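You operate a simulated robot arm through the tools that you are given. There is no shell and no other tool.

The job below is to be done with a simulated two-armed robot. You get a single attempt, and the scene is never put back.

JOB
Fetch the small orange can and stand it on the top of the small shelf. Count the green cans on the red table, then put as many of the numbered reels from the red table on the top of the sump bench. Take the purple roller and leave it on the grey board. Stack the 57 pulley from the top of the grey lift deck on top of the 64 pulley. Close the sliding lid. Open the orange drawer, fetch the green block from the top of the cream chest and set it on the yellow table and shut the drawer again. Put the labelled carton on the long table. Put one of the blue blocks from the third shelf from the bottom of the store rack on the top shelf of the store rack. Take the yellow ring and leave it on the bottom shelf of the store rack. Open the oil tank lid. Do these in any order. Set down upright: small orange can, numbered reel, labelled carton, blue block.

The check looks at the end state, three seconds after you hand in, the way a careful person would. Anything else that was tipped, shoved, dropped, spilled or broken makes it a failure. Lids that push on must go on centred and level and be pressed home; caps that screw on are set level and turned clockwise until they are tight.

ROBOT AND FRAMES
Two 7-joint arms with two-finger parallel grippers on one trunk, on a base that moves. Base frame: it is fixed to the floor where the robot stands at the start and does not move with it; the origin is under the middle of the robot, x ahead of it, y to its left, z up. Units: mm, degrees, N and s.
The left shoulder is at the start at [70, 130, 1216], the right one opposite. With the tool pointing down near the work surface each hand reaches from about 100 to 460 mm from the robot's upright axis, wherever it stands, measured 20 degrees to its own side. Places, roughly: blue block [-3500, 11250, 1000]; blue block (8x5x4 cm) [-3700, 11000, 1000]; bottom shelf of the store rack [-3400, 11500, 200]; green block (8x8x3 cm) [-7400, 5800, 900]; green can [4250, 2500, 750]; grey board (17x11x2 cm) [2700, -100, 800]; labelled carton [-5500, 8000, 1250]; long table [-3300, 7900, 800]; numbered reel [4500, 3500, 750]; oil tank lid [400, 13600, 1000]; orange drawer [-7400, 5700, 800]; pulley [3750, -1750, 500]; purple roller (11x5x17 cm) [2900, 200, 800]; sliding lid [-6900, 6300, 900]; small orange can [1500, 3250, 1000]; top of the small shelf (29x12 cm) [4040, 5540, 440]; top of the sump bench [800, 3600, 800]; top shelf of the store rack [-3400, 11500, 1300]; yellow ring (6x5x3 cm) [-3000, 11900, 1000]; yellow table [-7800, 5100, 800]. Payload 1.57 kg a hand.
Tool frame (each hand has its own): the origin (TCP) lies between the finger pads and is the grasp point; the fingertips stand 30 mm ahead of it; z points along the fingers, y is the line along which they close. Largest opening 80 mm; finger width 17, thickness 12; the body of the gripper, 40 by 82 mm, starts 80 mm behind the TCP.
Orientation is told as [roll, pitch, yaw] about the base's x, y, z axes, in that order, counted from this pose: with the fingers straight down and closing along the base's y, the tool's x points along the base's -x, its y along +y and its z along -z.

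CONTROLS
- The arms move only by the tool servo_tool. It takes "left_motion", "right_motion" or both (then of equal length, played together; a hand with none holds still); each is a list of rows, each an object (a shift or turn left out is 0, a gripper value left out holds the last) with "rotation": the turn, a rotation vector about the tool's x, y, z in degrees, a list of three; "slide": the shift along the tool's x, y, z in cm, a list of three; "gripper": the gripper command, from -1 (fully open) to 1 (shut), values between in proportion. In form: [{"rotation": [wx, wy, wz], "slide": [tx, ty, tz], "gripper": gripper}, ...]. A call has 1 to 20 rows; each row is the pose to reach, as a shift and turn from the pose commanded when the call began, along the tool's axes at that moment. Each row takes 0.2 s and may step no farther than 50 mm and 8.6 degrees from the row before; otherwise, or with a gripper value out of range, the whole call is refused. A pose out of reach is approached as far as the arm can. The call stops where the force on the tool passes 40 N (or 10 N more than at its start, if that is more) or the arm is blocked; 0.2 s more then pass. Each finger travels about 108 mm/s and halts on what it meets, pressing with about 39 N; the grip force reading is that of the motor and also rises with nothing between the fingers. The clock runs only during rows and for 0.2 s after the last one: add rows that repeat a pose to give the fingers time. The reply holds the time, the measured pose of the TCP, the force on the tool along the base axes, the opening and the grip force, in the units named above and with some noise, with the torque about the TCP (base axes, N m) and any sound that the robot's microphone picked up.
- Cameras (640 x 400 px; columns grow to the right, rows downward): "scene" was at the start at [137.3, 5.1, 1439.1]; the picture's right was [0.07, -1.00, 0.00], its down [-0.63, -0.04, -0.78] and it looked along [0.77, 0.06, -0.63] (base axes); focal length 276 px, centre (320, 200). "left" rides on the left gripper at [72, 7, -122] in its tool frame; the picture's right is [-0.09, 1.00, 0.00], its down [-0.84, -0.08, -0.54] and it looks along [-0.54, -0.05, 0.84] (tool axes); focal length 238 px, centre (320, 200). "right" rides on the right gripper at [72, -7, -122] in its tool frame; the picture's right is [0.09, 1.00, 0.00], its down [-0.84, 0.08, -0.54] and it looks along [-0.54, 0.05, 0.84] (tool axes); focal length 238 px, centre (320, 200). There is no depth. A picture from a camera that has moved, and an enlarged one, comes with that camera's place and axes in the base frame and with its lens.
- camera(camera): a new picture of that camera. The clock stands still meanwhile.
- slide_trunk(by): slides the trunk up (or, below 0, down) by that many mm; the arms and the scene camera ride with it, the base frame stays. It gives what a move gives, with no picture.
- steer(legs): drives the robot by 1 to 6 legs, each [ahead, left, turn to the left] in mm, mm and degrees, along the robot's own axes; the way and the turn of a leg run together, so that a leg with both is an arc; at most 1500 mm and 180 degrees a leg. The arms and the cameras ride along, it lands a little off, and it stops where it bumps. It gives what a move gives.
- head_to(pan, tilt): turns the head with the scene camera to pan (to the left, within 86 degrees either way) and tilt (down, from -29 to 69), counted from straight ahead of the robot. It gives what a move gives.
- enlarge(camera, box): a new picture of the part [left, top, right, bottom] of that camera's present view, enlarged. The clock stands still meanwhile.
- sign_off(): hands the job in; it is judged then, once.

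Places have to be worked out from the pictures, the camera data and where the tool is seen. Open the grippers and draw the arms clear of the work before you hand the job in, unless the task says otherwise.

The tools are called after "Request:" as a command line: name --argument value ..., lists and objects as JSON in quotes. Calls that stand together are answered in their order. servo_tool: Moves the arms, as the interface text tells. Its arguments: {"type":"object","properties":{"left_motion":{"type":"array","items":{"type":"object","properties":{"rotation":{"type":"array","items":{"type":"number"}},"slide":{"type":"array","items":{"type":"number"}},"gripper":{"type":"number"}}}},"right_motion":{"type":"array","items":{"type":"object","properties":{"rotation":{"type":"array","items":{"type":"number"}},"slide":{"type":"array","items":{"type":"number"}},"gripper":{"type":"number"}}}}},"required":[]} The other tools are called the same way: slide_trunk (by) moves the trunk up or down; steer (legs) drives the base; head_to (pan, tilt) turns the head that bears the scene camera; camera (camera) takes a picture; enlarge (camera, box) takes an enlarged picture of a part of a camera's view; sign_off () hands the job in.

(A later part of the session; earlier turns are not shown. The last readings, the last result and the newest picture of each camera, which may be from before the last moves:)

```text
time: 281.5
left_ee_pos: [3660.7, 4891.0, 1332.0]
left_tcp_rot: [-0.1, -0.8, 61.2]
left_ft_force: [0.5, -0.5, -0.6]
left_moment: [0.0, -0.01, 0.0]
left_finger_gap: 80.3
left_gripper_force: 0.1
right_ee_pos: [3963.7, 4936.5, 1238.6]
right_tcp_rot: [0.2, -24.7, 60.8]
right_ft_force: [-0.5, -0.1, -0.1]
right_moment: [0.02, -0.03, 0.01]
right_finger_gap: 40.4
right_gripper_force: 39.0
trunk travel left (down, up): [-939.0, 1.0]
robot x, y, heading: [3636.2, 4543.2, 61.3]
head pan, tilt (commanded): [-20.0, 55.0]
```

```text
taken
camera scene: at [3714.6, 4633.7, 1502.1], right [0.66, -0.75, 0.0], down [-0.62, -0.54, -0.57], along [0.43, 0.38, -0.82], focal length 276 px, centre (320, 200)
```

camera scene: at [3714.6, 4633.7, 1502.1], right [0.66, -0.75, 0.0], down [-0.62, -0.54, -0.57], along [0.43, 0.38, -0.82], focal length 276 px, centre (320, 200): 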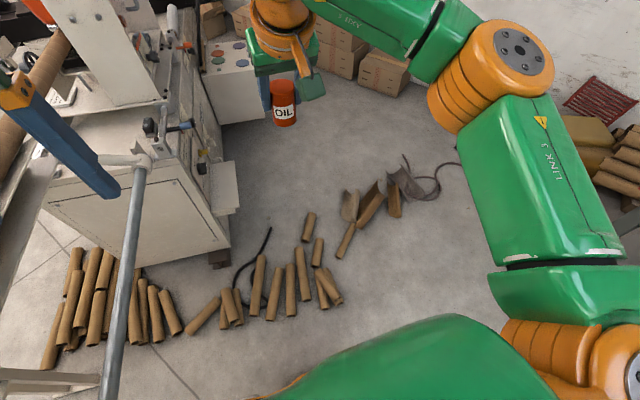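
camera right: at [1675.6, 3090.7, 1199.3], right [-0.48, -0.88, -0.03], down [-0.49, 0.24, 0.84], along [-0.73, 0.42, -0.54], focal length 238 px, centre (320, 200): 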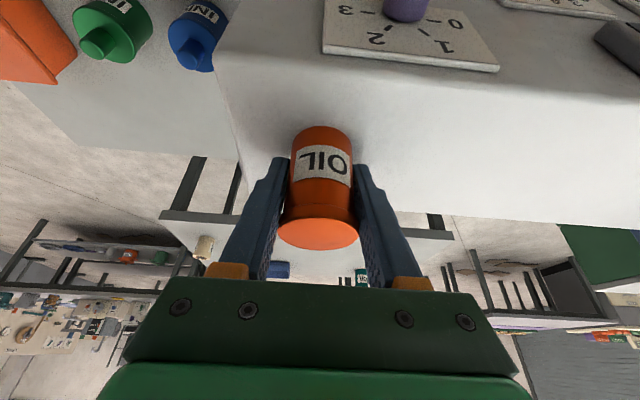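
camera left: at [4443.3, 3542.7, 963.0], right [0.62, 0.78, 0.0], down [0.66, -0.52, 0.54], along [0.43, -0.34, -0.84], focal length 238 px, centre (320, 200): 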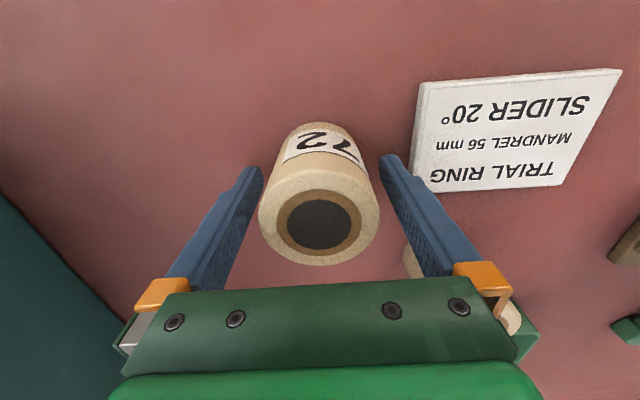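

Short tube offcuts lie all over the floor south of the machine. I enlarge to map a clean stand for the base.

Request:
enlarge --camera "scene" --box '[160, 150, 420, 340]'

Request:
head_to --pan -60 --tilt 35

Request:
camera --camera "scene"

```text
2.11 times, centred on (290, 245) of scene
camera zoom: at [3714.6, 4633.7, 1502.1], right [0.66, -0.75, 0.0], down [-0.62, -0.54, -0.57], along [0.43, 0.38, -0.82], focal length 582 px, centre (383, 105)
```

zoom: 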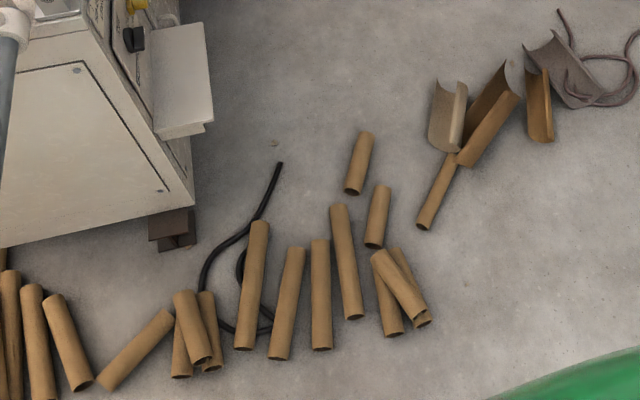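

```text
time: 282.5
left_ee_pos: [3661.9, 4890.9, 1331.5]
left_tcp_rot: [-0.1, -0.8, 61.2]
left_ft_force: [0.4, 0.3, 0.0]
left_moment: [0.02, -0.02, 0.02]
left_finger_gap: 80.0
left_gripper_force: 0.1
right_ee_pos: [3965.8, 4934.5, 1238.1]
right_tcp_rot: [0.1, -24.6, 60.7]
right_ft_force: [0.2, 0.3, -0.6]
right_moment: [-0.03, -0.02, 0.0]
right_finger_gap: 40.4
right_gripper_force: 39.3
trunk travel left (down, up): [-939.0, 1.0]
robot x, y, heading: [3635.1, 4541.6, 61.3]
head pan, tilt (commanded): [-60.0, 35.0]
```

```text
taken
camera scene: at [3748.3, 4588.2, 1530.2], right [0.02, -1.0, 0.0], down [-0.57, -0.01, -0.82], along [0.82, 0.02, -0.57], focal length 276 px, centre (320, 200)
```

scene: 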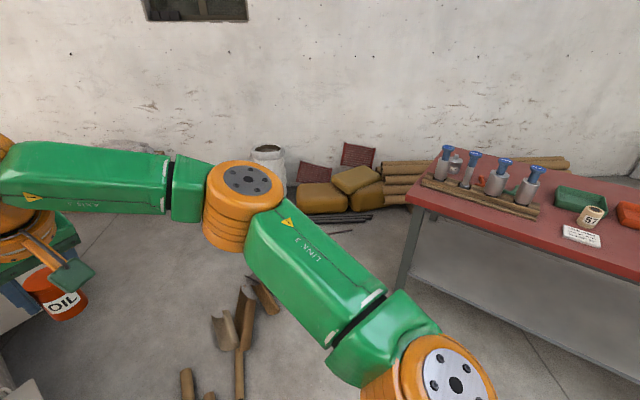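

The clean floor is on the ledge's east side, beyond the offcuts. I move east along the belt's south edge to look for a clear way round.

Request:
steer --legs '[[380, -890, 0]]'

Request:
head_to --pan -30 --tilt 45

Request:
camera --camera "scene"

Request:
head_to --pan 15 --tilt 40

Request:
camera --camera "scene"

```text
time: 287.6
left_ee_pos: [4626.2, 4795.5, 1332.7]
left_tcp_rot: [-0.2, -0.7, 61.3]
left_ft_force: [0.5, -0.2, -0.7]
left_moment: [-0.03, -0.03, -0.02]
left_finger_gap: 79.8
left_gripper_force: 0.0
right_ee_pos: [4932.3, 4839.4, 1240.2]
right_tcp_rot: [0.1, -24.6, 60.8]
right_ft_force: [0.7, 0.0, -0.6]
right_moment: [-0.02, -0.01, 0.0]
right_finger_gap: 40.1
right_gripper_force: 39.0
trunk travel left (down, up): [-939.0, 1.0]
robot x, y, heading: [4603.1, 4447.1, 61.5]
head pan, tilt (commanded): [-60.0, 35.0]
```

```text
time: 288.5
left_ee_pos: [4630.7, 4794.9, 1332.4]
left_tcp_rot: [-0.1, -0.9, 61.1]
left_ft_force: [-0.8, -0.5, 0.4]
left_moment: [-0.01, -0.03, 0.0]
left_finger_gap: 80.2
left_gripper_force: 0.1
right_ee_pos: [4932.0, 4841.6, 1240.5]
right_tcp_rot: [0.1, -24.7, 60.8]
right_ft_force: [0.6, 0.3, -1.1]
right_moment: [0.02, 0.02, -0.03]
right_finger_gap: 40.2
right_gripper_force: 39.1
trunk travel left (down, up): [-939.0, 1.0]
robot x, y, heading: [4602.5, 4445.2, 61.3]
head pan, tilt (commanded): [-30.0, 45.0]
```

```text
taken
camera scene: at [4697.8, 4532.5, 1515.4], right [0.52, -0.86, 0.0], down [-0.61, -0.37, -0.71], along [0.61, 0.37, -0.71], focal length 276 px, centre (320, 200)
```

scene: 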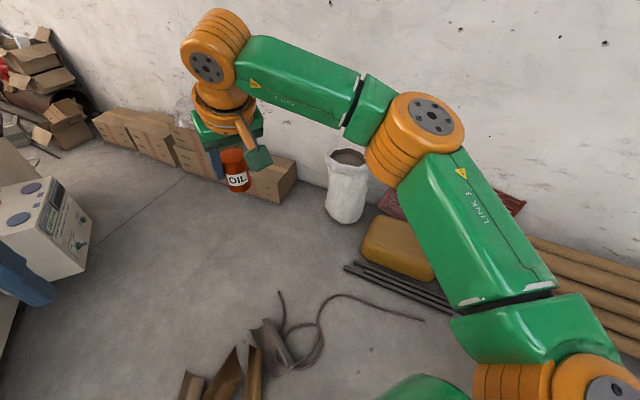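

```text
time: 289.7
left_ee_pos: [4628.3, 4795.3, 1332.5]
left_tcp_rot: [-0.2, -0.8, 61.1]
left_ft_force: [-0.6, -0.2, -0.2]
left_moment: [-0.01, -0.02, 0.0]
left_finger_gap: 80.1
left_gripper_force: 0.1
right_ee_pos: [4933.1, 4840.1, 1240.1]
right_tcp_rot: [0.2, -24.6, 60.9]
right_ft_force: [0.9, 0.4, -0.5]
right_moment: [-0.01, 0.02, -0.02]
right_finger_gap: 39.8
right_gripper_force: 38.6
trunk travel left (down, up): [-939.0, 1.0]
robot x, y, heading: [4600.7, 4450.0, 61.3]
head pan, tilt (commanded): [15.0, 40.0]
```

```text
taken
camera scene: at [4648.2, 4573.0, 1522.7], right [0.97, -0.24, 0.0], down [-0.15, -0.62, -0.77], along [0.18, 0.74, -0.64], focal length 276 px, centre (320, 200)
```

scene: 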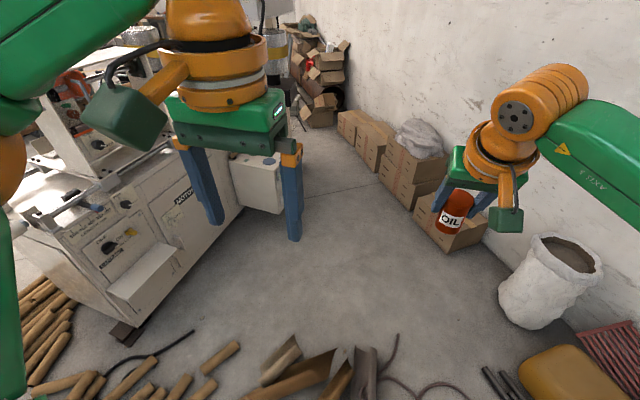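

The way round is between the offcut heap and the wall, over a thin cable. I turn to 120° to keep the arms off the wall and go in steps, checking position.

Request:
steer --legs '[[0, 0, 58.7], [-256, -544, 0], [156, -229, 0]]'

Request:
head_to --pan 0 --tilt 60

Request:
camera --camera "scene"

Request:
camera --camera "right"

```text
time: 297.2
left_ee_pos: [5029.7, 4943.9, 1331.2]
left_tcp_rot: [-0.4, -0.8, 120.4]
left_ft_force: [0.3, 0.0, -0.6]
left_moment: [0.0, -0.03, 0.03]
left_finger_gap: 79.9
left_gripper_force: 0.0
right_ee_pos: [5148.4, 5226.6, 1239.8]
right_tcp_rot: [0.0, -24.7, 119.9]
right_ft_force: [-0.1, 0.2, -1.2]
right_moment: [0.0, 0.0, -0.01]
right_finger_gap: 40.0
right_gripper_force: 38.8
trunk travel left (down, up): [-939.0, 1.0]
robot x, y, heading: [5314.6, 4743.9, 120.3]
head pan, tilt (commanded): [15.0, 40.0]
```

```text
time: 298.0
left_ee_pos: [5032.0, 4947.4, 1332.1]
left_tcp_rot: [0.0, -0.8, 120.3]
left_ft_force: [0.5, -0.1, -0.1]
left_moment: [-0.02, -0.02, 0.03]
left_finger_gap: 80.0
left_gripper_force: 0.0
right_ee_pos: [5150.4, 5230.9, 1239.2]
right_tcp_rot: [0.3, -24.6, 119.9]
right_ft_force: [0.1, 0.3, -0.6]
right_moment: [-0.01, 0.0, -0.02]
right_finger_gap: 39.8
right_gripper_force: 39.2
trunk travel left (down, up): [-939.0, 1.0]
robot x, y, heading: [5314.5, 4748.0, 120.4]
head pan, tilt (commanded): [0.0, 60.0]
```

```text
taken
camera scene: at [5259.5, 4845.8, 1496.0], right [0.86, 0.5, 0.0], down [0.44, -0.75, -0.5], along [-0.25, 0.43, -0.87], focal length 276 px, centre (320, 200)
```

scene: 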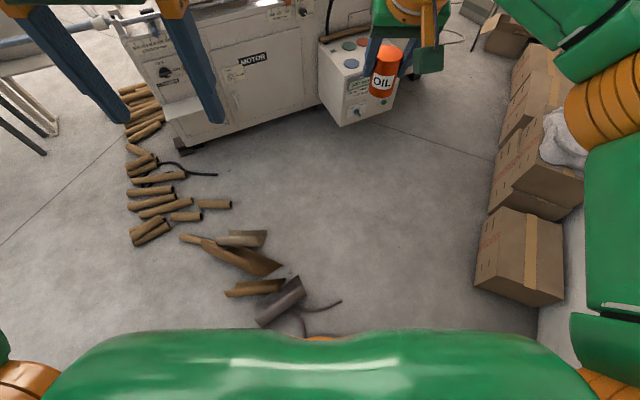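

```text
taken
camera right: at [5214.5, 5133.5, 1319.3], right [-0.82, -0.57, -0.03], down [-0.33, 0.43, 0.84], along [-0.47, 0.7, -0.54], focal length 238 px, centre (320, 200)
```

right: 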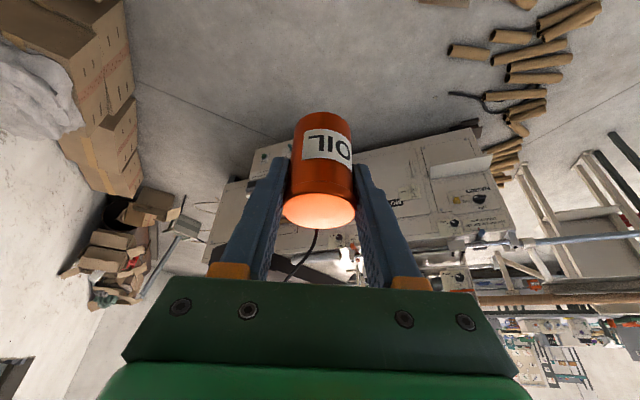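

No bump; the heap is about 300 mm to my left. I carry on north, then west, and turn to face the ledge (heading 195°).

Request:
steer --legs '[[433, -250, 0], [470, 214, 0], [0, 0, 74.6], [257, -7, 0]]'

Request:
head_to --pan 0 --tilt 45

Request:
camera --camera "scene"

```text
time: 308.2
left_ee_pos: [4377.8, 5260.7, 1332.6]
left_tcp_rot: [0.0, -1.1, -165.0]
left_ft_force: [1.0, -0.3, -0.1]
left_moment: [0.0, 0.02, 0.02]
left_finger_gap: 80.2
left_gripper_force: 0.1
right_ee_pos: [4135.7, 5448.6, 1239.8]
right_tcp_rot: [0.2, -24.8, -165.5]
right_ft_force: [0.5, -0.1, -0.5]
right_moment: [-0.02, 0.06, -0.04]
right_finger_gap: 39.7
right_gripper_force: 38.6
trunk travel left (down, up): [-939.0, 1.0]
robot x, y, heading: [4644.6, 5481.2, -165.1]
head pan, tilt (commanded): [0.0, 60.0]
```

```text
time: 309.0
left_ee_pos: [4374.4, 5258.0, 1332.6]
left_tcp_rot: [-0.2, -0.8, -164.9]
left_ft_force: [-0.5, -0.6, 0.7]
left_moment: [0.01, -0.02, -0.02]
left_finger_gap: 80.3
left_gripper_force: 0.0
right_ee_pos: [4132.4, 5447.3, 1239.4]
right_tcp_rot: [0.3, -24.6, -165.4]
right_ft_force: [-0.5, 0.4, -0.8]
right_moment: [0.02, 0.0, -0.01]
right_finger_gap: 39.7
right_gripper_force: 38.7
trunk travel left (down, up): [-939.0, 1.0]
robot x, y, heading: [4644.8, 5482.7, -165.3]
head pan, tilt (commanded): [0.0, 45.0]
```

```text
taken
camera scene: at [4518.8, 5445.0, 1515.4], right [-0.26, 0.97, 0.0], down [0.68, 0.18, -0.71], along [-0.68, -0.18, -0.71], focal length 276 px, centre (320, 200)
```

scene: 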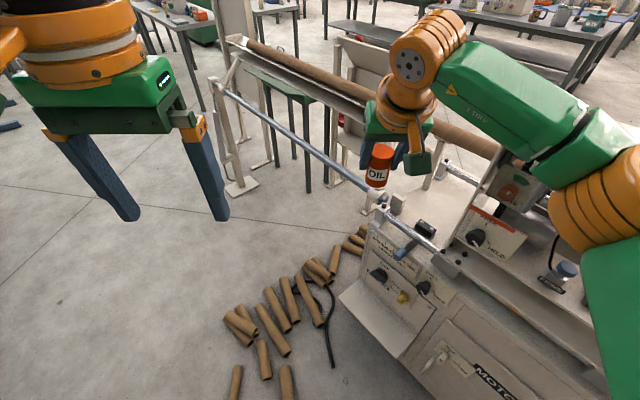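

The ledge has knobs and a lever on the machine face above its north half, so I will set the can near its south end and bring the wrist in from the south-east to keep my elbow off the knobs. First I turn the tool 50° about the vertical (the can stays upright).

Request:
servo_tool --right_motion '[{"rotation": [3.46, 0, 7.58]}, {"rotation": [6.92, 0, 15.16]}, {"rotation": [10.38, 0, 22.74]}, {"rotation": [13.84, 0, 30.32]}, {"rotation": [17.3, 0, 37.9]}, {"rotation": [20.7, 0, 45.5]}, {"rotation": [20.7, 0, 45.5]}]'

Request:
camera --camera "scene"

```text
time: 310.6
left_ee_pos: [4374.9, 5258.1, 1332.2]
left_tcp_rot: [-0.1, -0.8, -165.0]
left_ft_force: [-0.3, 0.1, -0.1]
left_moment: [0.01, 0.03, 0.0]
left_finger_gap: 79.9
left_gripper_force: 0.1
right_ee_pos: [4134.8, 5449.5, 1239.6]
right_tcp_rot: [0.2, -24.4, 144.5]
right_ft_force: [-0.5, -0.1, -0.7]
right_moment: [0.0, -0.01, 0.01]
right_finger_gap: 40.1
right_gripper_force: 39.1
trunk travel left (down, up): [-939.0, 1.0]
robot x, y, heading: [4643.1, 5481.1, -165.1]
head pan, tilt (commanded): [0.0, 45.0]
```

```text
taken
camera scene: at [4518.2, 5444.8, 1515.4], right [-0.26, 0.97, 0.0], down [0.68, 0.18, -0.71], along [-0.68, -0.18, -0.71], focal length 276 px, centre (320, 200)
```

scene: 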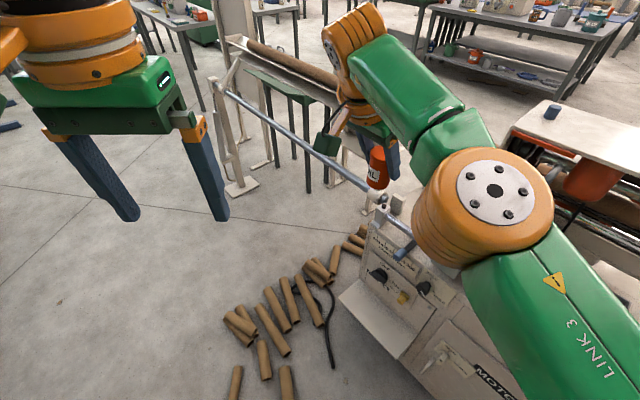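

The arm folded in nicely, leaving the elbow further from the machine. I lower the trunk 580 mm here, just east of the ledge.

Request:
slide_trunk --by -580

Request:
camera --camera "scene"

Request:
camera --camera "right"

```text
refused: -580 is not a number from -400 to 400
```

```text
taken
camera scene: at [4518.2, 5444.8, 1515.4], right [-0.26, 0.97, 0.0], down [0.68, 0.18, -0.71], along [-0.68, -0.18, -0.71], focal length 276 px, centre (320, 200)
```

scene: 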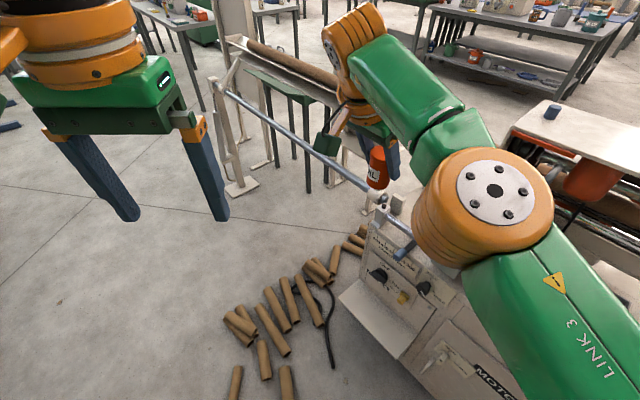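

```text
taken
camera right: at [4233.0, 5387.3, 1319.6], right [-0.51, -0.86, -0.03], down [-0.48, 0.25, 0.84], along [-0.71, 0.44, -0.54], focal length 238 px, centre (320, 200)
```

right: 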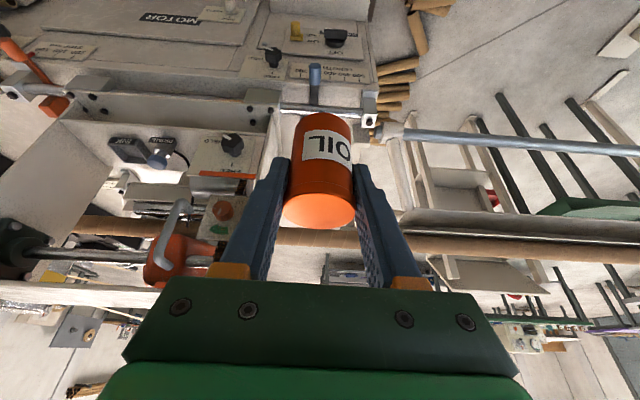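

The trunk moves at most 400 mm per call; I lower in two steps and look.

Request:
slide_trunk --by -300

Request:
slide_trunk --by -280

Request:
camera --camera "scene"

Request:
camera --camera "right"

```text
time: 313.6
left_ee_pos: [4374.0, 5259.2, 1033.1]
left_tcp_rot: [-0.1, -0.7, -165.0]
left_ft_force: [0.5, -0.2, 1.3]
left_moment: [-0.01, 0.05, 0.0]
left_finger_gap: 79.7
left_gripper_force: 0.1
right_ee_pos: [4133.9, 5449.8, 938.5]
right_tcp_rot: [0.2, -24.4, 144.5]
right_ft_force: [0.6, -0.2, -0.2]
right_moment: [0.04, -0.02, 0.0]
right_finger_gap: 39.9
right_gripper_force: 38.7
trunk travel left (down, up): [-639.0, 301.0]
robot x, y, heading: [4644.0, 5482.3, -165.2]
head pan, tilt (commanded): [0.0, 45.0]
```

```text
time: 316.4
left_ee_pos: [4373.7, 5258.8, 752.4]
left_tcp_rot: [-0.1, -0.8, -165.0]
left_ft_force: [-0.3, 0.8, 0.0]
left_moment: [0.0, 0.0, 0.02]
left_finger_gap: 80.0
left_gripper_force: 0.0
right_ee_pos: [4133.4, 5449.4, 660.0]
right_tcp_rot: [0.1, -24.4, 144.6]
right_ft_force: [-0.1, -0.1, -0.9]
right_moment: [-0.01, 0.02, -0.02]
right_finger_gap: 40.0
right_gripper_force: 38.6
trunk travel left (down, up): [-359.0, 581.0]
robot x, y, heading: [4642.7, 5478.3, -165.2]
head pan, tilt (commanded): [0.0, 45.0]
```

```text
taken
camera scene: at [4518.4, 5444.9, 935.4], right [-0.26, 0.97, 0.0], down [0.68, 0.18, -0.71], along [-0.68, -0.18, -0.71], focal length 276 px, centre (320, 200)
```

scene: 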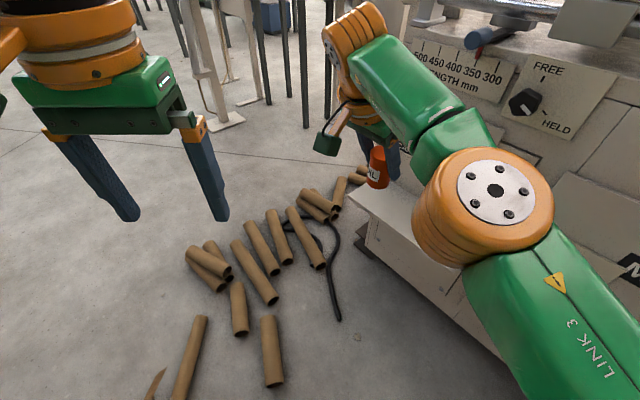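

```text
taken
camera right: at [4233.0, 5387.5, 739.7], right [-0.51, -0.86, -0.03], down [-0.48, 0.25, 0.84], along [-0.71, 0.44, -0.54], focal length 238 px, centre (320, 200)
```

right: 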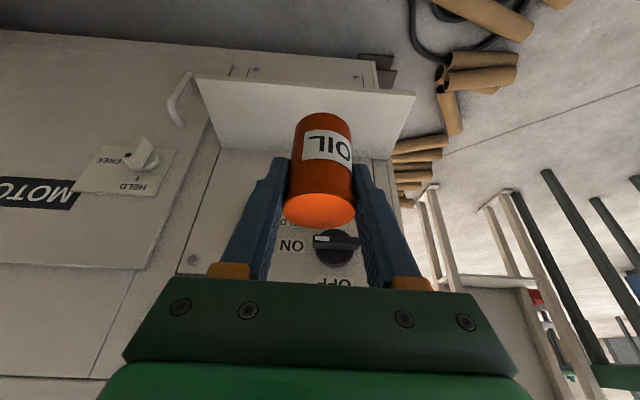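

The ledge is clearly visible: south end around [3898..4006, 5386..5446], and I aim for [4008,5463]. I lower the hand 14 cm here (still outside the ledge), then look.

Request:
servo_tool --right_motion '[{"slide": [1.45, 0, 3.19]}, {"slide": [2.9, 0, 6.38]}, {"slide": [4.34, 0, 9.57]}, {"slide": [5.78, 0, 12.75]}, {"slide": [5.78, 0, 12.75]}]'

Request:
camera --camera "scene"

Request:
camera --camera "right"

```text
time: 317.6
left_ee_pos: [4374.9, 5258.8, 753.6]
left_tcp_rot: [-0.1, -0.7, -164.9]
left_ft_force: [0.7, 0.6, -0.5]
left_moment: [0.01, 0.0, 0.02]
left_finger_gap: 80.2
left_gripper_force: 0.0
right_ee_pos: [4134.8, 5447.5, 517.5]
right_tcp_rot: [0.2, -24.5, 144.6]
right_ft_force: [-0.2, 0.2, -0.8]
right_moment: [-0.01, -0.01, 0.0]
right_finger_gap: 40.0
right_gripper_force: 39.2
trunk travel left (down, up): [-359.0, 581.0]
robot x, y, heading: [4645.5, 5481.2, -164.8]
head pan, tilt (commanded): [0.0, 45.0]
```

```text
taken
camera scene: at [4518.4, 5444.9, 935.4], right [-0.26, 0.97, 0.0], down [0.68, 0.18, -0.71], along [-0.68, -0.18, -0.71], focal length 276 px, centre (320, 200)
```

scene: 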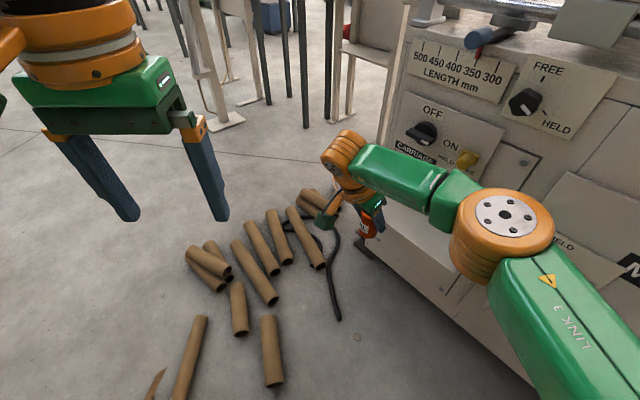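

```text
taken
camera right: at [4232.7, 5386.9, 598.5], right [-0.51, -0.86, -0.03], down [-0.48, 0.25, 0.84], along [-0.71, 0.44, -0.54], focal length 238 px, centre (320, 200)
```

right: 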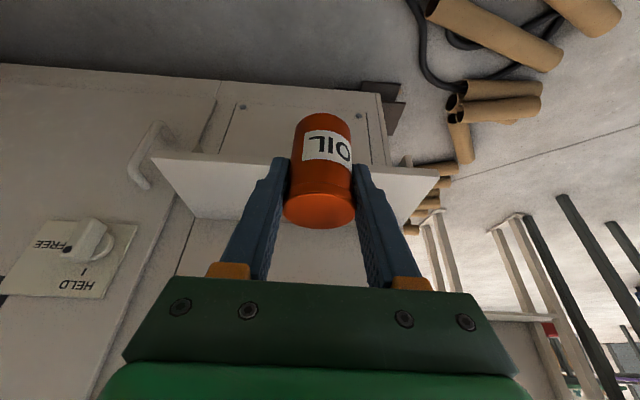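

The can is just outside the ledge, 45 mm above its level. Before advancing I check the elbow clearance with the left hand camera.

Request:
camera --camera "left"

Request:
head_to --pan -45 --tilt 45

Request:
camera --camera "scene"

```text
taken
camera left: at [4446.7, 5272.0, 873.4], right [0.17, -0.99, 0.0], down [-0.82, -0.14, 0.55], along [-0.55, -0.09, -0.83], focal length 238 px, centre (320, 200)
```

left: 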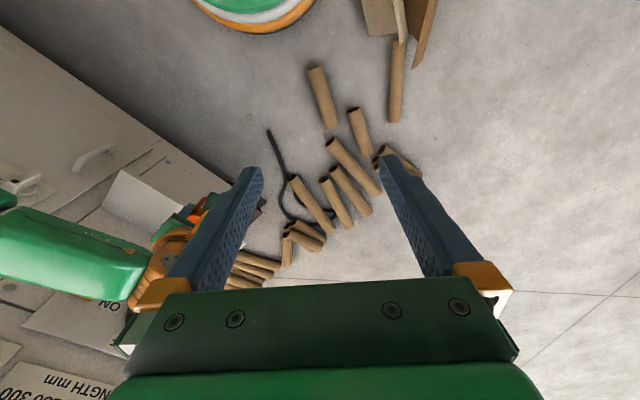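

```text
time: 318.8
left_ee_pos: [4373.7, 5259.5, 751.5]
left_tcp_rot: [-0.1, -0.9, -165.0]
left_ft_force: [-0.2, 0.1, -0.5]
left_moment: [-0.02, 0.0, -0.03]
left_finger_gap: 80.2
left_gripper_force: 0.0
right_ee_pos: [4133.5, 5446.9, 517.8]
right_tcp_rot: [0.2, -24.4, 144.6]
right_ft_force: [0.6, 0.2, -1.2]
right_moment: [0.0, -0.01, 0.04]
right_finger_gap: 39.9
right_gripper_force: 38.7
trunk travel left (down, up): [-359.0, 581.0]
robot x, y, heading: [4644.5, 5478.9, -164.8]
head pan, tilt (commanded): [-45.0, 45.0]
```

```text
taken
camera scene: at [4526.5, 5506.5, 935.4], right [0.5, 0.87, 0.0], down [0.61, -0.35, -0.71], along [-0.61, 0.35, -0.71], focal length 276 px, centre (320, 200)
```

scene: 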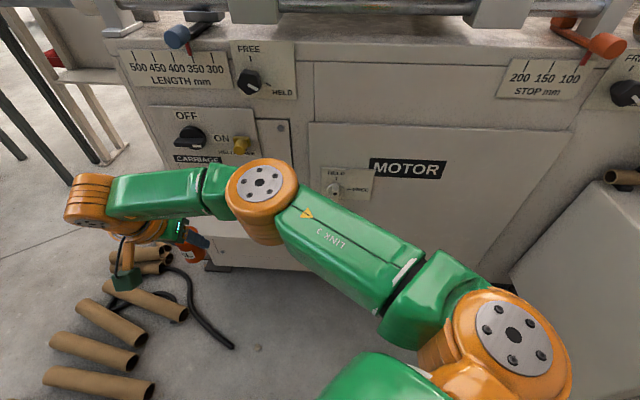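

Triangulating two head views puts the elbow at about [4370,5540,784], far from the machine, so it is safe to advance. I drive 118 mm ahead and 45 mm right at this height.

Request:
steer --legs '[[118, -45, 0]]'

Request:
camera --camera "right"

Request:
camera --camera "scene"

```text
time: 320.0
left_ee_pos: [4246.7, 5272.9, 751.3]
left_tcp_rot: [-0.1, -0.7, -165.1]
left_ft_force: [-0.2, 0.8, -0.8]
left_moment: [0.0, 0.02, 0.03]
left_finger_gap: 80.0
left_gripper_force: 0.1
right_ee_pos: [4008.5, 5462.0, 518.4]
right_tcp_rot: [0.2, -24.4, 144.5]
right_ft_force: [-0.8, 0.2, -2.0]
right_moment: [-0.01, -0.03, -0.02]
right_finger_gap: 39.9
right_gripper_force: 39.0
trunk travel left (down, up): [-359.0, 581.0]
robot x, y, heading: [4516.0, 5492.2, -165.4]
head pan, tilt (commanded): [-45.0, 45.0]
```

```text
taken
camera right: at [4106.1, 5400.7, 598.7], right [-0.51, -0.86, -0.03], down [-0.48, 0.25, 0.84], along [-0.71, 0.44, -0.54], focal length 238 px, centre (320, 200)
```

right: 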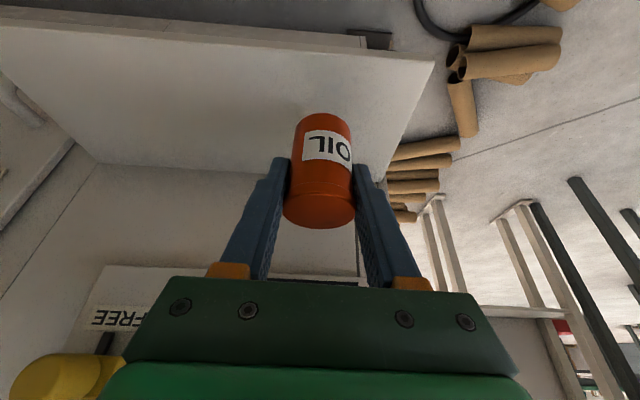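

```text
taken
camera scene: at [4400.0, 5519.9, 935.3], right [0.5, 0.86, 0.0], down [0.61, -0.36, -0.71], along [-0.61, 0.36, -0.71], focal length 276 px, centre (320, 200)
```

scene: 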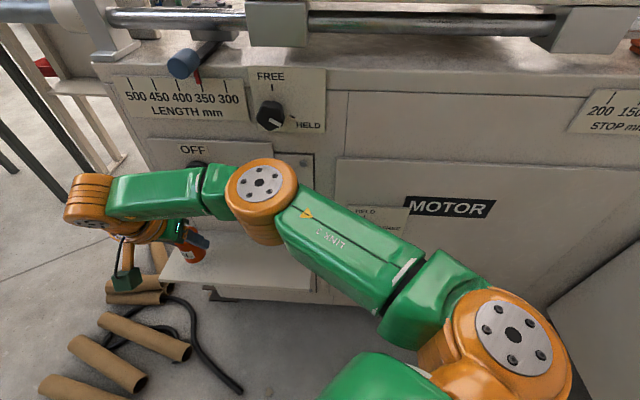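

The can is over the ledge with about 45–70 mm to the edges. I lower 33 mm, then feel for contact in small steps.

Request:
servo_tool --right_motion '[{"slide": [0.62, 0, 1.37]}, {"slide": [1.24, 0, 2.73]}, {"slide": [1.36, 0, 3.0]}, {"slide": [1.36, 0, 3.0]}]'

Request:
camera --camera "right"

```text
time: 321.0
left_ee_pos: [4251.4, 5273.0, 753.1]
left_tcp_rot: [-0.2, -1.0, -165.1]
left_ft_force: [-0.2, 0.0, -0.1]
left_moment: [-0.01, 0.0, -0.01]
left_finger_gap: 80.1
left_gripper_force: 0.1
right_ee_pos: [4008.4, 5461.7, 490.5]
right_tcp_rot: [0.7, -24.7, 144.4]
right_ft_force: [-9.5, -2.0, 24.3]
right_moment: [0.39, 0.5, 0.18]
right_finger_gap: 40.1
right_gripper_force: 38.3
trunk travel left (down, up): [-359.0, 581.0]
robot x, y, heading: [4518.3, 5488.4, -164.9]
head pan, tilt (commanded): [-45.0, 45.0]
```

```text
taken
camera right: at [4107.7, 5400.6, 568.8], right [-0.51, -0.86, -0.03], down [-0.47, 0.25, 0.84], along [-0.72, 0.44, -0.54], focal length 238 px, centre (320, 200)
```

right: 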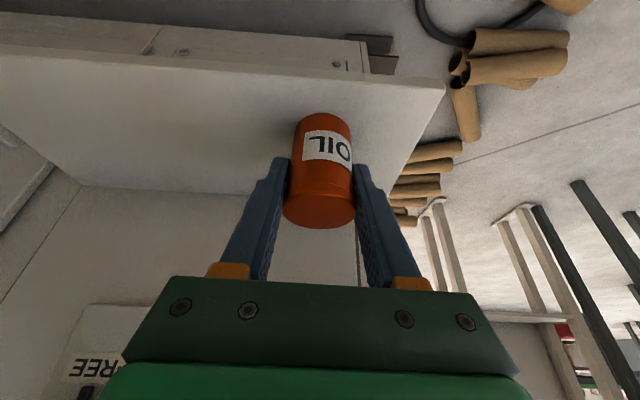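

Contact (24 N). I relax upward about 4 mm of command to unload, and check force.

Request:
servo_tool --right_motion '[{"slide": [-0.12, 0, -0.27]}, {"slide": [-0.165, 0, -0.365]}, {"slide": [-0.165, 0, -0.365]}]'

Request:
enlarge --camera "right" --box '[220, 60, 440, 280]'

```text
time: 321.8
left_ee_pos: [4249.5, 5271.2, 751.6]
left_tcp_rot: [0.0, -0.9, -165.2]
left_ft_force: [-0.5, 0.1, 1.2]
left_moment: [0.02, 0.01, 0.0]
left_finger_gap: 79.9
left_gripper_force: 0.0
right_ee_pos: [4009.1, 5462.3, 489.5]
right_tcp_rot: [0.2, -24.3, 144.4]
right_ft_force: [0.9, 0.2, 2.1]
right_moment: [0.05, 0.03, -0.02]
right_finger_gap: 39.8
right_gripper_force: 39.0
trunk travel left (down, up): [-359.0, 581.0]
robot x, y, heading: [4518.6, 5494.1, -165.0]
head pan, tilt (commanded): [-45.0, 45.0]
```

```text
1.82 times, centred on (330, 170) of right
camera zoom: at [4107.1, 5400.6, 570.1], right [-0.51, -0.86, -0.04], down [-0.48, 0.25, 0.84], along [-0.71, 0.44, -0.54], focal length 433 px, centre (302, 254)
```

zoom: 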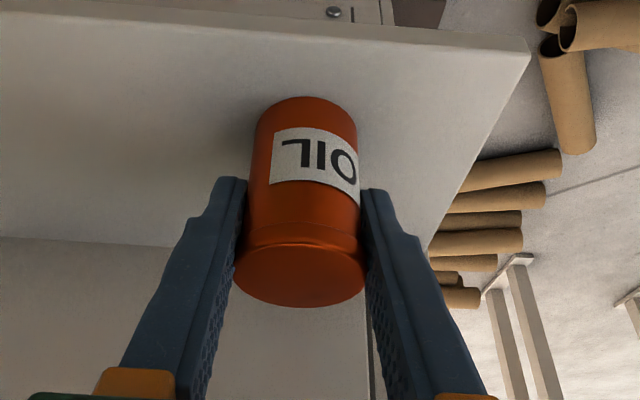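

The can stands upright on the ledge. I open the fingers gradually and withdraw along the tool axis.

Request:
servo_tool --right_motion '[{"slide": [0, 0, 0], "gripper": -0.1}, {"slide": [0, 0, 0], "gripper": -0.25}, {"slide": [0, 0, 0], "gripper": -0.6}, {"slide": [0, 0, 0], "gripper": -1}, {"slide": [0, 0, 0], "gripper": -1}, {"slide": [0, 0, -2.5], "gripper": -1}, {"slide": [0, 0, -5], "gripper": -1}, {"slide": [0, 0, -8], "gripper": -1}, {"slide": [0, 0, -11], "gripper": -1}]'

Request:
camera --camera "right"

```text
time: 323.8
left_ee_pos: [4247.7, 5272.8, 751.9]
left_tcp_rot: [0.0, -0.8, -165.1]
left_ft_force: [-1.3, -0.7, 0.0]
left_moment: [0.0, 0.03, -0.01]
left_finger_gap: 80.0
left_gripper_force: 0.0
right_ee_pos: [4045.0, 5435.1, 590.0]
right_tcp_rot: [0.2, -24.3, 144.5]
right_ft_force: [0.9, 1.0, 0.3]
right_moment: [-0.01, -0.01, 0.01]
right_finger_gap: 79.8
right_gripper_force: 0.0
trunk travel left (down, up): [-359.0, 581.0]
robot x, y, heading: [4517.2, 5493.2, -165.2]
head pan, tilt (commanded): [-45.0, 45.0]
```

```text
taken
camera right: at [4144.2, 5374.6, 670.7], right [-0.51, -0.86, -0.03], down [-0.48, 0.25, 0.84], along [-0.71, 0.44, -0.54], focal length 238 px, centre (320, 200)
```

right: 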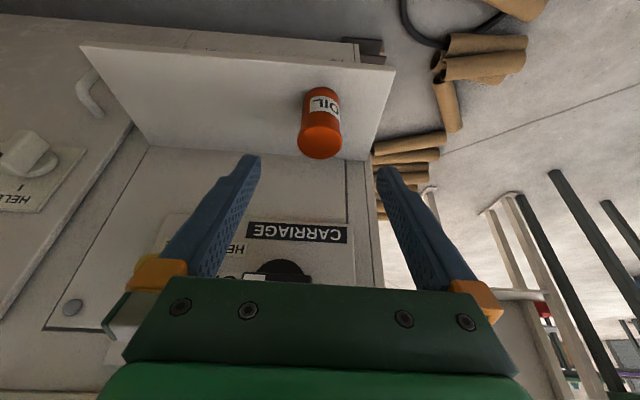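

The small orange can stands upright on the small shelf. I back off, raise the trunk and set the right hand upright again, then retrace my way out.

Request:
steer --legs '[[-300, 0, 0]]'

Request:
slide_trunk --by 395

Request:
slide_trunk --by 100

Request:
servo_tool --right_motion '[{"rotation": [-3.46, 0, -7.58]}, {"rotation": [-6.92, 0, -15.16]}, {"rotation": [-10.38, 0, -22.74]}, {"rotation": [-13.84, 0, -30.32]}, {"rotation": [-17.3, 0, -37.9]}, {"rotation": [-20.9, 0, -45.9]}, {"rotation": [-20.9, 0, -45.9]}]'

Request:
servo_tool --right_motion '[{"rotation": [0, 8, 0], "slide": [2, 0, -2]}, {"rotation": [0, 16, 0], "slide": [5, 0, -5]}, {"rotation": [0, 24.3, 0], "slide": [8, 0, -8]}, {"rotation": [0, 24.3, 0], "slide": [10, -3, -10]}, {"rotation": [0, 24.3, 0], "slide": [10, -3, -10]}]'

```text
time: 325.9
left_ee_pos: [4538.3, 5349.7, 751.8]
left_tcp_rot: [0.0, -0.8, -165.3]
left_ft_force: [-0.4, 0.2, -0.5]
left_moment: [0.01, 0.03, 0.02]
left_finger_gap: 79.7
left_gripper_force: 0.1
right_ee_pos: [4335.5, 5511.8, 590.5]
right_tcp_rot: [0.3, -24.4, 144.5]
right_ft_force: [-0.6, -0.4, -0.4]
right_moment: [0.0, 0.01, -0.03]
right_finger_gap: 79.8
right_gripper_force: 0.1
trunk travel left (down, up): [-359.0, 581.0]
robot x, y, heading: [4806.0, 5569.6, -165.3]
head pan, tilt (commanded): [-45.0, 45.0]
```

```text
time: 329.7
left_ee_pos: [4538.2, 5349.6, 1146.8]
left_tcp_rot: [-0.1, -0.9, -165.2]
left_ft_force: [0.0, 0.0, 0.0]
left_moment: [-0.01, 0.02, 0.04]
left_finger_gap: 80.1
left_gripper_force: 0.1
right_ee_pos: [4335.0, 5513.7, 984.5]
right_tcp_rot: [0.3, -24.4, 144.4]
right_ft_force: [-0.4, 0.2, -0.4]
right_moment: [-0.05, 0.05, -0.01]
right_finger_gap: 80.1
right_gripper_force: 0.1
trunk travel left (down, up): [-754.0, 186.0]
robot x, y, heading: [4807.5, 5572.6, -165.0]
head pan, tilt (commanded): [-45.0, 45.0]
```

```text
time: 331.0
left_ee_pos: [4537.6, 5348.9, 1248.3]
left_tcp_rot: [-0.1, -0.8, -165.2]
left_ft_force: [-0.7, -0.7, 0.3]
left_moment: [-0.02, 0.02, -0.02]
left_finger_gap: 80.0
left_gripper_force: 0.1
right_ee_pos: [4335.7, 5514.1, 1084.1]
right_tcp_rot: [0.1, -24.3, 144.5]
right_ft_force: [0.1, 1.2, 0.2]
right_moment: [-0.01, -0.02, 0.0]
right_finger_gap: 80.0
right_gripper_force: 0.0
trunk travel left (down, up): [-854.0, 86.0]
robot x, y, heading: [4807.1, 5573.1, -165.1]
head pan, tilt (commanded): [-45.0, 45.0]
```

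```text
refused: row 6 steps farther than a row can; nothing moved
```

```text
time: 332.2
left_ee_pos: [4539.1, 5350.1, 1247.4]
left_tcp_rot: [-0.1, -0.7, -165.1]
left_ft_force: [-0.1, 0.3, 0.3]
left_moment: [0.0, -0.01, 0.0]
left_finger_gap: 80.2
left_gripper_force: 0.1
right_ee_pos: [4460.8, 5462.1, 1136.4]
right_tcp_rot: [0.2, -0.1, 144.7]
right_ft_force: [-0.2, 0.3, -0.5]
right_moment: [-0.01, -0.01, 0.01]
right_finger_gap: 80.1
right_gripper_force: 0.0
trunk travel left (down, up): [-854.0, 86.0]
robot x, y, heading: [4807.4, 5570.2, -165.1]
head pan, tilt (commanded): [-45.0, 45.0]
```

The yaw part was refused (one row too large) but the hand is vertical now. I turn it back about its own axis and then drive out the way I came.

Request:
servo_tool --right_motion '[{"rotation": [0, 0, -8.4]}, {"rotation": [0, 0, -16.8]}, {"rotation": [0, 0, -25.2]}, {"rotation": [0, 0, -33.6]}, {"rotation": [0, 0, -42]}, {"rotation": [0, 0, -50.2], "slide": [0, 0, -3]}, {"rotation": [0, 0, -50.2], "slide": [0, 0, -6]}]'

Request:
steer --legs '[[-417, 423, 0], [144, 500, 0], [176, 232, 0]]'

```text
time: 333.8
left_ee_pos: [4539.9, 5348.7, 1247.7]
left_tcp_rot: [-0.1, -0.7, -165.2]
left_ft_force: [-0.1, 0.8, 0.5]
left_moment: [0.03, -0.01, -0.01]
left_finger_gap: 80.1
left_gripper_force: 0.1
right_ee_pos: [4461.1, 5460.7, 1195.2]
right_tcp_rot: [0.1, -0.2, -165.0]
right_ft_force: [-0.1, -0.1, 0.5]
right_moment: [-0.02, -0.01, 0.0]
right_finger_gap: 80.0
right_gripper_force: 0.1
trunk travel left (down, up): [-854.0, 86.0]
robot x, y, heading: [4810.0, 5570.0, -165.3]
head pan, tilt (commanded): [-45.0, 45.0]
```

```text
time: 341.4
left_ee_pos: [4926.4, 4254.2, 1247.4]
left_tcp_rot: [0.0, -0.9, -164.8]
left_ft_force: [0.8, -0.4, 0.2]
left_moment: [0.0, 0.04, 0.0]
left_finger_gap: 79.9
left_gripper_force: 0.1
right_ee_pos: [4849.7, 4365.1, 1194.8]
right_tcp_rot: [0.2, -0.4, -164.9]
right_ft_force: [0.0, 0.0, 0.2]
right_moment: [0.0, 0.0, 0.0]
right_finger_gap: 79.9
right_gripper_force: 0.1
trunk travel left (down, up): [-854.0, 86.0]
robot x, y, heading: [5193.6, 4471.0, -164.9]
head pan, tilt (commanded): [-45.0, 45.0]
```

Out of the narrow place. I spread the right hand to its side and drive back west past the screen to the aisle.

Request:
servo_tool --right_motion '[{"slide": [0, -4, 0]}, {"slide": [0, -8, 0]}, {"slide": [0, -12, 0]}, {"slide": [0, -15, 0]}]'

Request:
steer --legs '[[680, -141, 0], [877, -205, 0], [1064, 490, 0], [733, -340, 0], [37, -631, 0], [0, 0, -75]]'

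Request:
head_to --pan 0 --tilt 10

Request:
camera --camera "scene"

Request:
head_to --pan 50 --tilt 10

Request:
camera --camera "scene"

```text
time: 342.4
left_ee_pos: [4926.0, 4252.4, 1246.1]
left_tcp_rot: [0.1, -0.8, -164.8]
left_ft_force: [-0.7, 0.3, 0.1]
left_moment: [-0.02, 0.0, -0.03]
left_finger_gap: 80.0
left_gripper_force: 0.0
right_ee_pos: [4808.3, 4508.5, 1194.4]
right_tcp_rot: [0.2, -0.1, -164.9]
right_ft_force: [-0.1, 0.6, -0.4]
right_moment: [0.0, 0.02, -0.02]
right_finger_gap: 79.8
right_gripper_force: 0.1
trunk travel left (down, up): [-854.0, 86.0]
robot x, y, heading: [5198.1, 4474.1, -165.0]
head pan, tilt (commanded): [-45.0, 45.0]
```

```text
time: 366.4
left_ee_pos: [1434.9, 4580.4, 1246.5]
left_tcp_rot: [-0.1, -0.8, 119.7]
left_ft_force: [-0.4, 0.2, 0.4]
left_moment: [0.03, 0.02, -0.01]
left_finger_gap: 80.2
left_gripper_force: 0.1
right_ee_pos: [1652.2, 4758.8, 1193.4]
right_tcp_rot: [0.1, -0.2, 119.7]
right_ft_force: [0.2, -1.2, -1.6]
right_moment: [0.02, 0.0, 0.02]
right_finger_gap: 80.1
right_gripper_force: 0.0
trunk travel left (down, up): [-854.0, 86.0]
robot x, y, heading: [1716.5, 4375.8, 119.7]
head pan, tilt (commanded): [-45.0, 45.0]
```

```text
time: 367.5
left_ee_pos: [1434.6, 4580.6, 1247.7]
left_tcp_rot: [-0.1, -0.9, 119.6]
left_ft_force: [0.2, 0.2, -0.1]
left_moment: [0.02, 0.05, 0.01]
left_finger_gap: 80.0
left_gripper_force: 0.0
right_ee_pos: [1652.3, 4759.9, 1194.8]
right_tcp_rot: [0.1, -0.1, 119.8]
right_ft_force: [0.0, -0.6, 0.2]
right_moment: [-0.02, -0.02, 0.0]
right_finger_gap: 79.9
right_gripper_force: 0.0
trunk travel left (down, up): [-854.0, 86.0]
robot x, y, heading: [1717.5, 4375.9, 119.7]
head pan, tilt (commanded): [0.0, 10.0]
```

```text
taken
camera scene: at [1647.2, 4499.7, 1485.3], right [0.87, 0.49, 0.0], down [0.09, -0.15, -0.98], along [-0.49, 0.86, -0.17], focal length 276 px, centre (320, 200)
```

scene: 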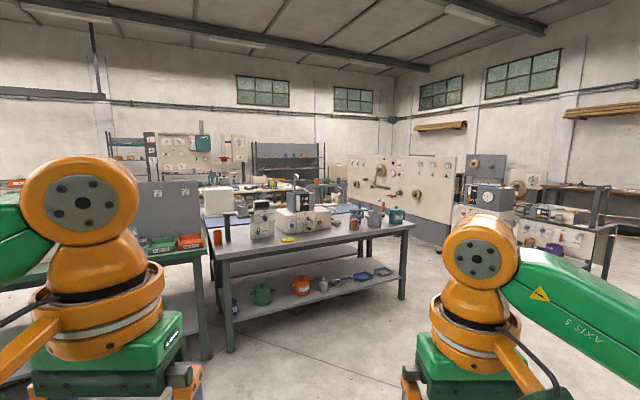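

```text
time: 368.7
left_ee_pos: [1434.4, 4580.1, 1247.2]
left_tcp_rot: [0.0, -0.7, 119.7]
left_ft_force: [1.0, 0.8, 1.1]
left_moment: [0.04, 0.01, -0.03]
left_finger_gap: 79.7
left_gripper_force: 0.1
right_ee_pos: [1652.1, 4758.9, 1194.8]
right_tcp_rot: [0.0, -0.2, 119.7]
right_ft_force: [0.3, 0.6, -0.6]
right_moment: [-0.02, -0.01, 0.02]
right_finger_gap: 79.9
right_gripper_force: 0.0
trunk travel left (down, up): [-854.0, 86.0]
robot x, y, heading: [1717.6, 4374.3, 119.6]
head pan, tilt (commanded): [50.0, 10.0]
```

```text
taken
camera scene: at [1601.7, 4435.7, 1485.4], right [0.18, 0.98, 0.0], down [0.17, -0.03, -0.98], along [-0.97, 0.18, -0.17], focal length 276 px, centre (320, 200)
```

scene: 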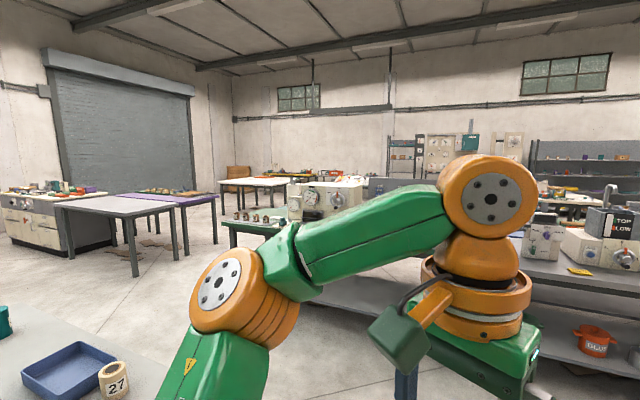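

I'm back by the sump bench with the aisle to the north visible between the benches. I drive up the aisle and look again for the oil tank and store rack.

Request:
steer --legs '[[1135, -685, 0], [1079, -731, 0]]'

Request:
head_to --pan -30 --tilt 10

Request:
camera --camera "scene"

Request:
head_to --pan 30 --tilt 10

Request:
camera --camera "scene"

```text
time: 381.4
left_ee_pos: [1589.0, 7200.8, 1247.8]
left_tcp_rot: [-0.2, -0.8, 119.9]
left_ft_force: [0.0, -0.7, -0.2]
left_moment: [-0.01, 0.0, 0.06]
left_finger_gap: 80.0
left_gripper_force: 0.1
right_ee_pos: [1806.6, 7379.6, 1195.4]
right_tcp_rot: [0.1, -0.3, 119.9]
right_ft_force: [0.8, 0.2, -0.5]
right_moment: [0.01, 0.0, 0.01]
right_finger_gap: 80.1
right_gripper_force: 0.0
trunk travel left (down, up): [-854.0, 86.0]
robot x, y, heading: [1871.1, 6997.5, 120.0]
head pan, tilt (commanded): [50.0, 10.0]
```

```text
time: 383.0
left_ee_pos: [1589.4, 7202.4, 1246.5]
left_tcp_rot: [-0.1, -0.8, 119.9]
left_ft_force: [-1.6, 0.1, -0.3]
left_moment: [0.0, -0.03, 0.01]
left_finger_gap: 80.0
left_gripper_force: 0.1
right_ee_pos: [1807.1, 7379.9, 1193.7]
right_tcp_rot: [0.1, -0.2, 119.9]
right_ft_force: [0.2, -0.5, -0.2]
right_moment: [-0.01, -0.01, -0.02]
right_finger_gap: 79.9
right_gripper_force: 0.1
trunk travel left (down, up): [-854.0, 86.0]
robot x, y, heading: [1871.8, 6997.8, 119.9]
head pan, tilt (commanded): [-30.0, 10.0]
```

```text
taken
camera scene: at [1849.0, 7133.4, 1485.4], right [1.0, 0.0, 0.0], down [0.0, -0.17, -0.98], along [0.0, 0.98, -0.17], focal length 276 px, centre (320, 200)
```

scene: 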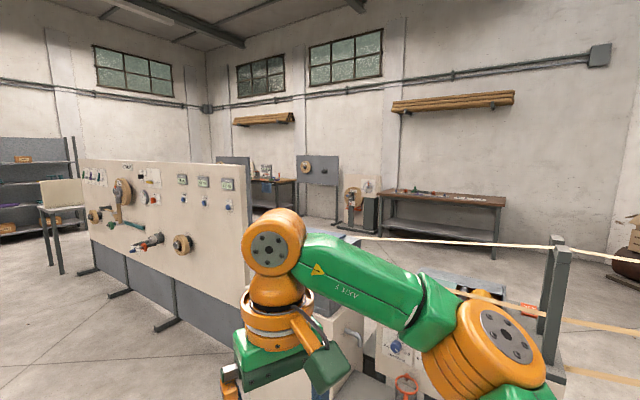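

```text
time: 384.3
left_ee_pos: [1588.6, 7201.4, 1248.0]
left_tcp_rot: [-0.1, -0.7, 119.8]
left_ft_force: [0.5, 0.3, -0.2]
left_moment: [-0.03, -0.01, 0.02]
left_finger_gap: 80.1
left_gripper_force: 0.0
right_ee_pos: [1806.6, 7379.6, 1194.1]
right_tcp_rot: [0.1, -0.2, 119.8]
right_ft_force: [0.9, -0.5, 0.0]
right_moment: [-0.01, 0.02, 0.01]
right_finger_gap: 80.0
right_gripper_force: 0.0
trunk travel left (down, up): [-854.0, 86.0]
robot x, y, heading: [1875.2, 6999.5, 119.8]
head pan, tilt (commanded): [30.0, 10.0]
```

```text
taken
camera scene: at [1768.5, 7087.2, 1485.4], right [0.5, 0.86, 0.0], down [0.15, -0.09, -0.98], along [-0.85, 0.5, -0.17], focal length 276 px, centre (320, 200)
```

scene: 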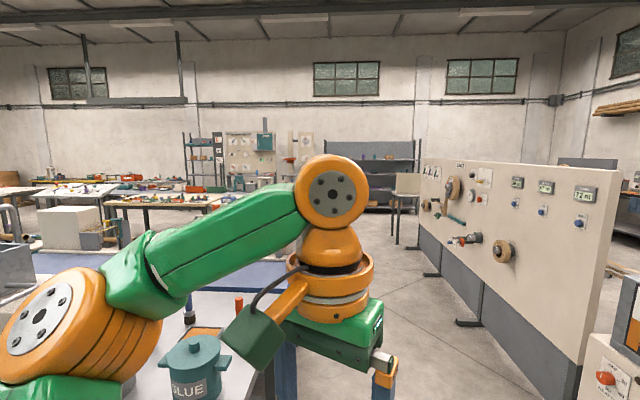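

The long instrument board ahead must be passed on its left end; the store rack is visible beyond. I drive along the aisle toward it and look again.

Request:
steer --legs '[[1254, 168, 0], [1370, 740, 0]]'

Request:
head_to --pan 0 --tilt 12

Request:
camera --camera "scene"

Request:
head_to --pan 55 --tilt 12

Request:
camera --camera "scene"

```text
refused: leg 2 is longer than a leg can be; nothing moved
```

```text
time: 385.2
left_ee_pos: [1588.4, 7200.8, 1248.3]
left_tcp_rot: [-0.1, -0.9, 119.9]
left_ft_force: [0.3, -0.4, 0.1]
left_moment: [0.05, -0.02, 0.0]
left_finger_gap: 80.0
left_gripper_force: 0.0
right_ee_pos: [1807.4, 7380.1, 1194.2]
right_tcp_rot: [0.1, -0.1, 119.7]
right_ft_force: [0.1, -0.3, 0.1]
right_moment: [0.0, -0.02, -0.01]
right_finger_gap: 79.9
right_gripper_force: 0.2
trunk travel left (down, up): [-854.0, 86.0]
robot x, y, heading: [1872.1, 6997.5, 119.8]
head pan, tilt (commanded): [0.0, 12.0]
```

```text
taken
camera scene: at [1802.3, 7121.1, 1482.2], right [0.87, 0.5, 0.0], down [0.1, -0.18, -0.98], along [-0.49, 0.85, -0.21], focal length 276 px, centre (320, 200)
```

scene: 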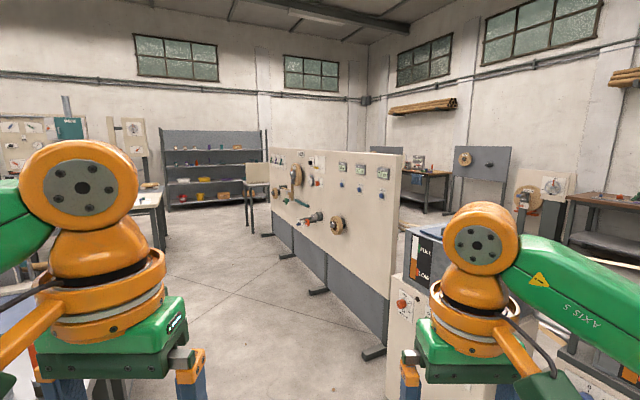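

```text
time: 386.5
left_ee_pos: [1589.3, 7200.6, 1247.6]
left_tcp_rot: [-0.2, -0.9, 119.9]
left_ft_force: [0.5, -0.3, 0.2]
left_moment: [0.02, -0.03, 0.01]
left_finger_gap: 80.2
left_gripper_force: 0.1
right_ee_pos: [1806.7, 7380.2, 1193.4]
right_tcp_rot: [0.1, -0.2, 119.8]
right_ft_force: [0.5, -0.2, 0.0]
right_moment: [-0.02, 0.02, -0.04]
right_finger_gap: 80.1
right_gripper_force: 0.0
trunk travel left (down, up): [-854.0, 86.0]
robot x, y, heading: [1871.3, 6997.3, 119.8]
head pan, tilt (commanded): [55.0, 12.0]
```

```text
taken
camera scene: at [1756.0, 7048.9, 1482.1], right [0.09, 1.0, 0.0], down [0.21, -0.02, -0.98], along [-0.97, 0.09, -0.21], focal length 276 px, centre (320, 200)
```

scene: 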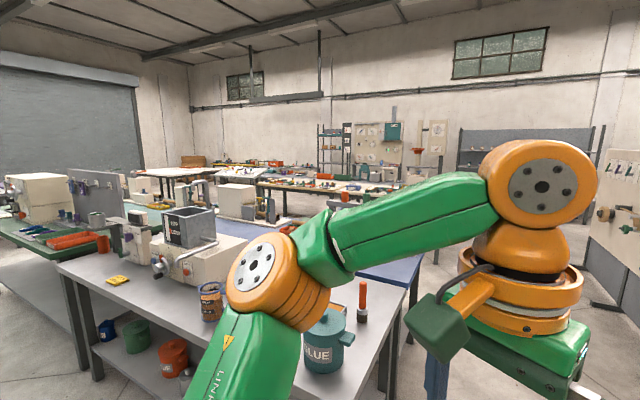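

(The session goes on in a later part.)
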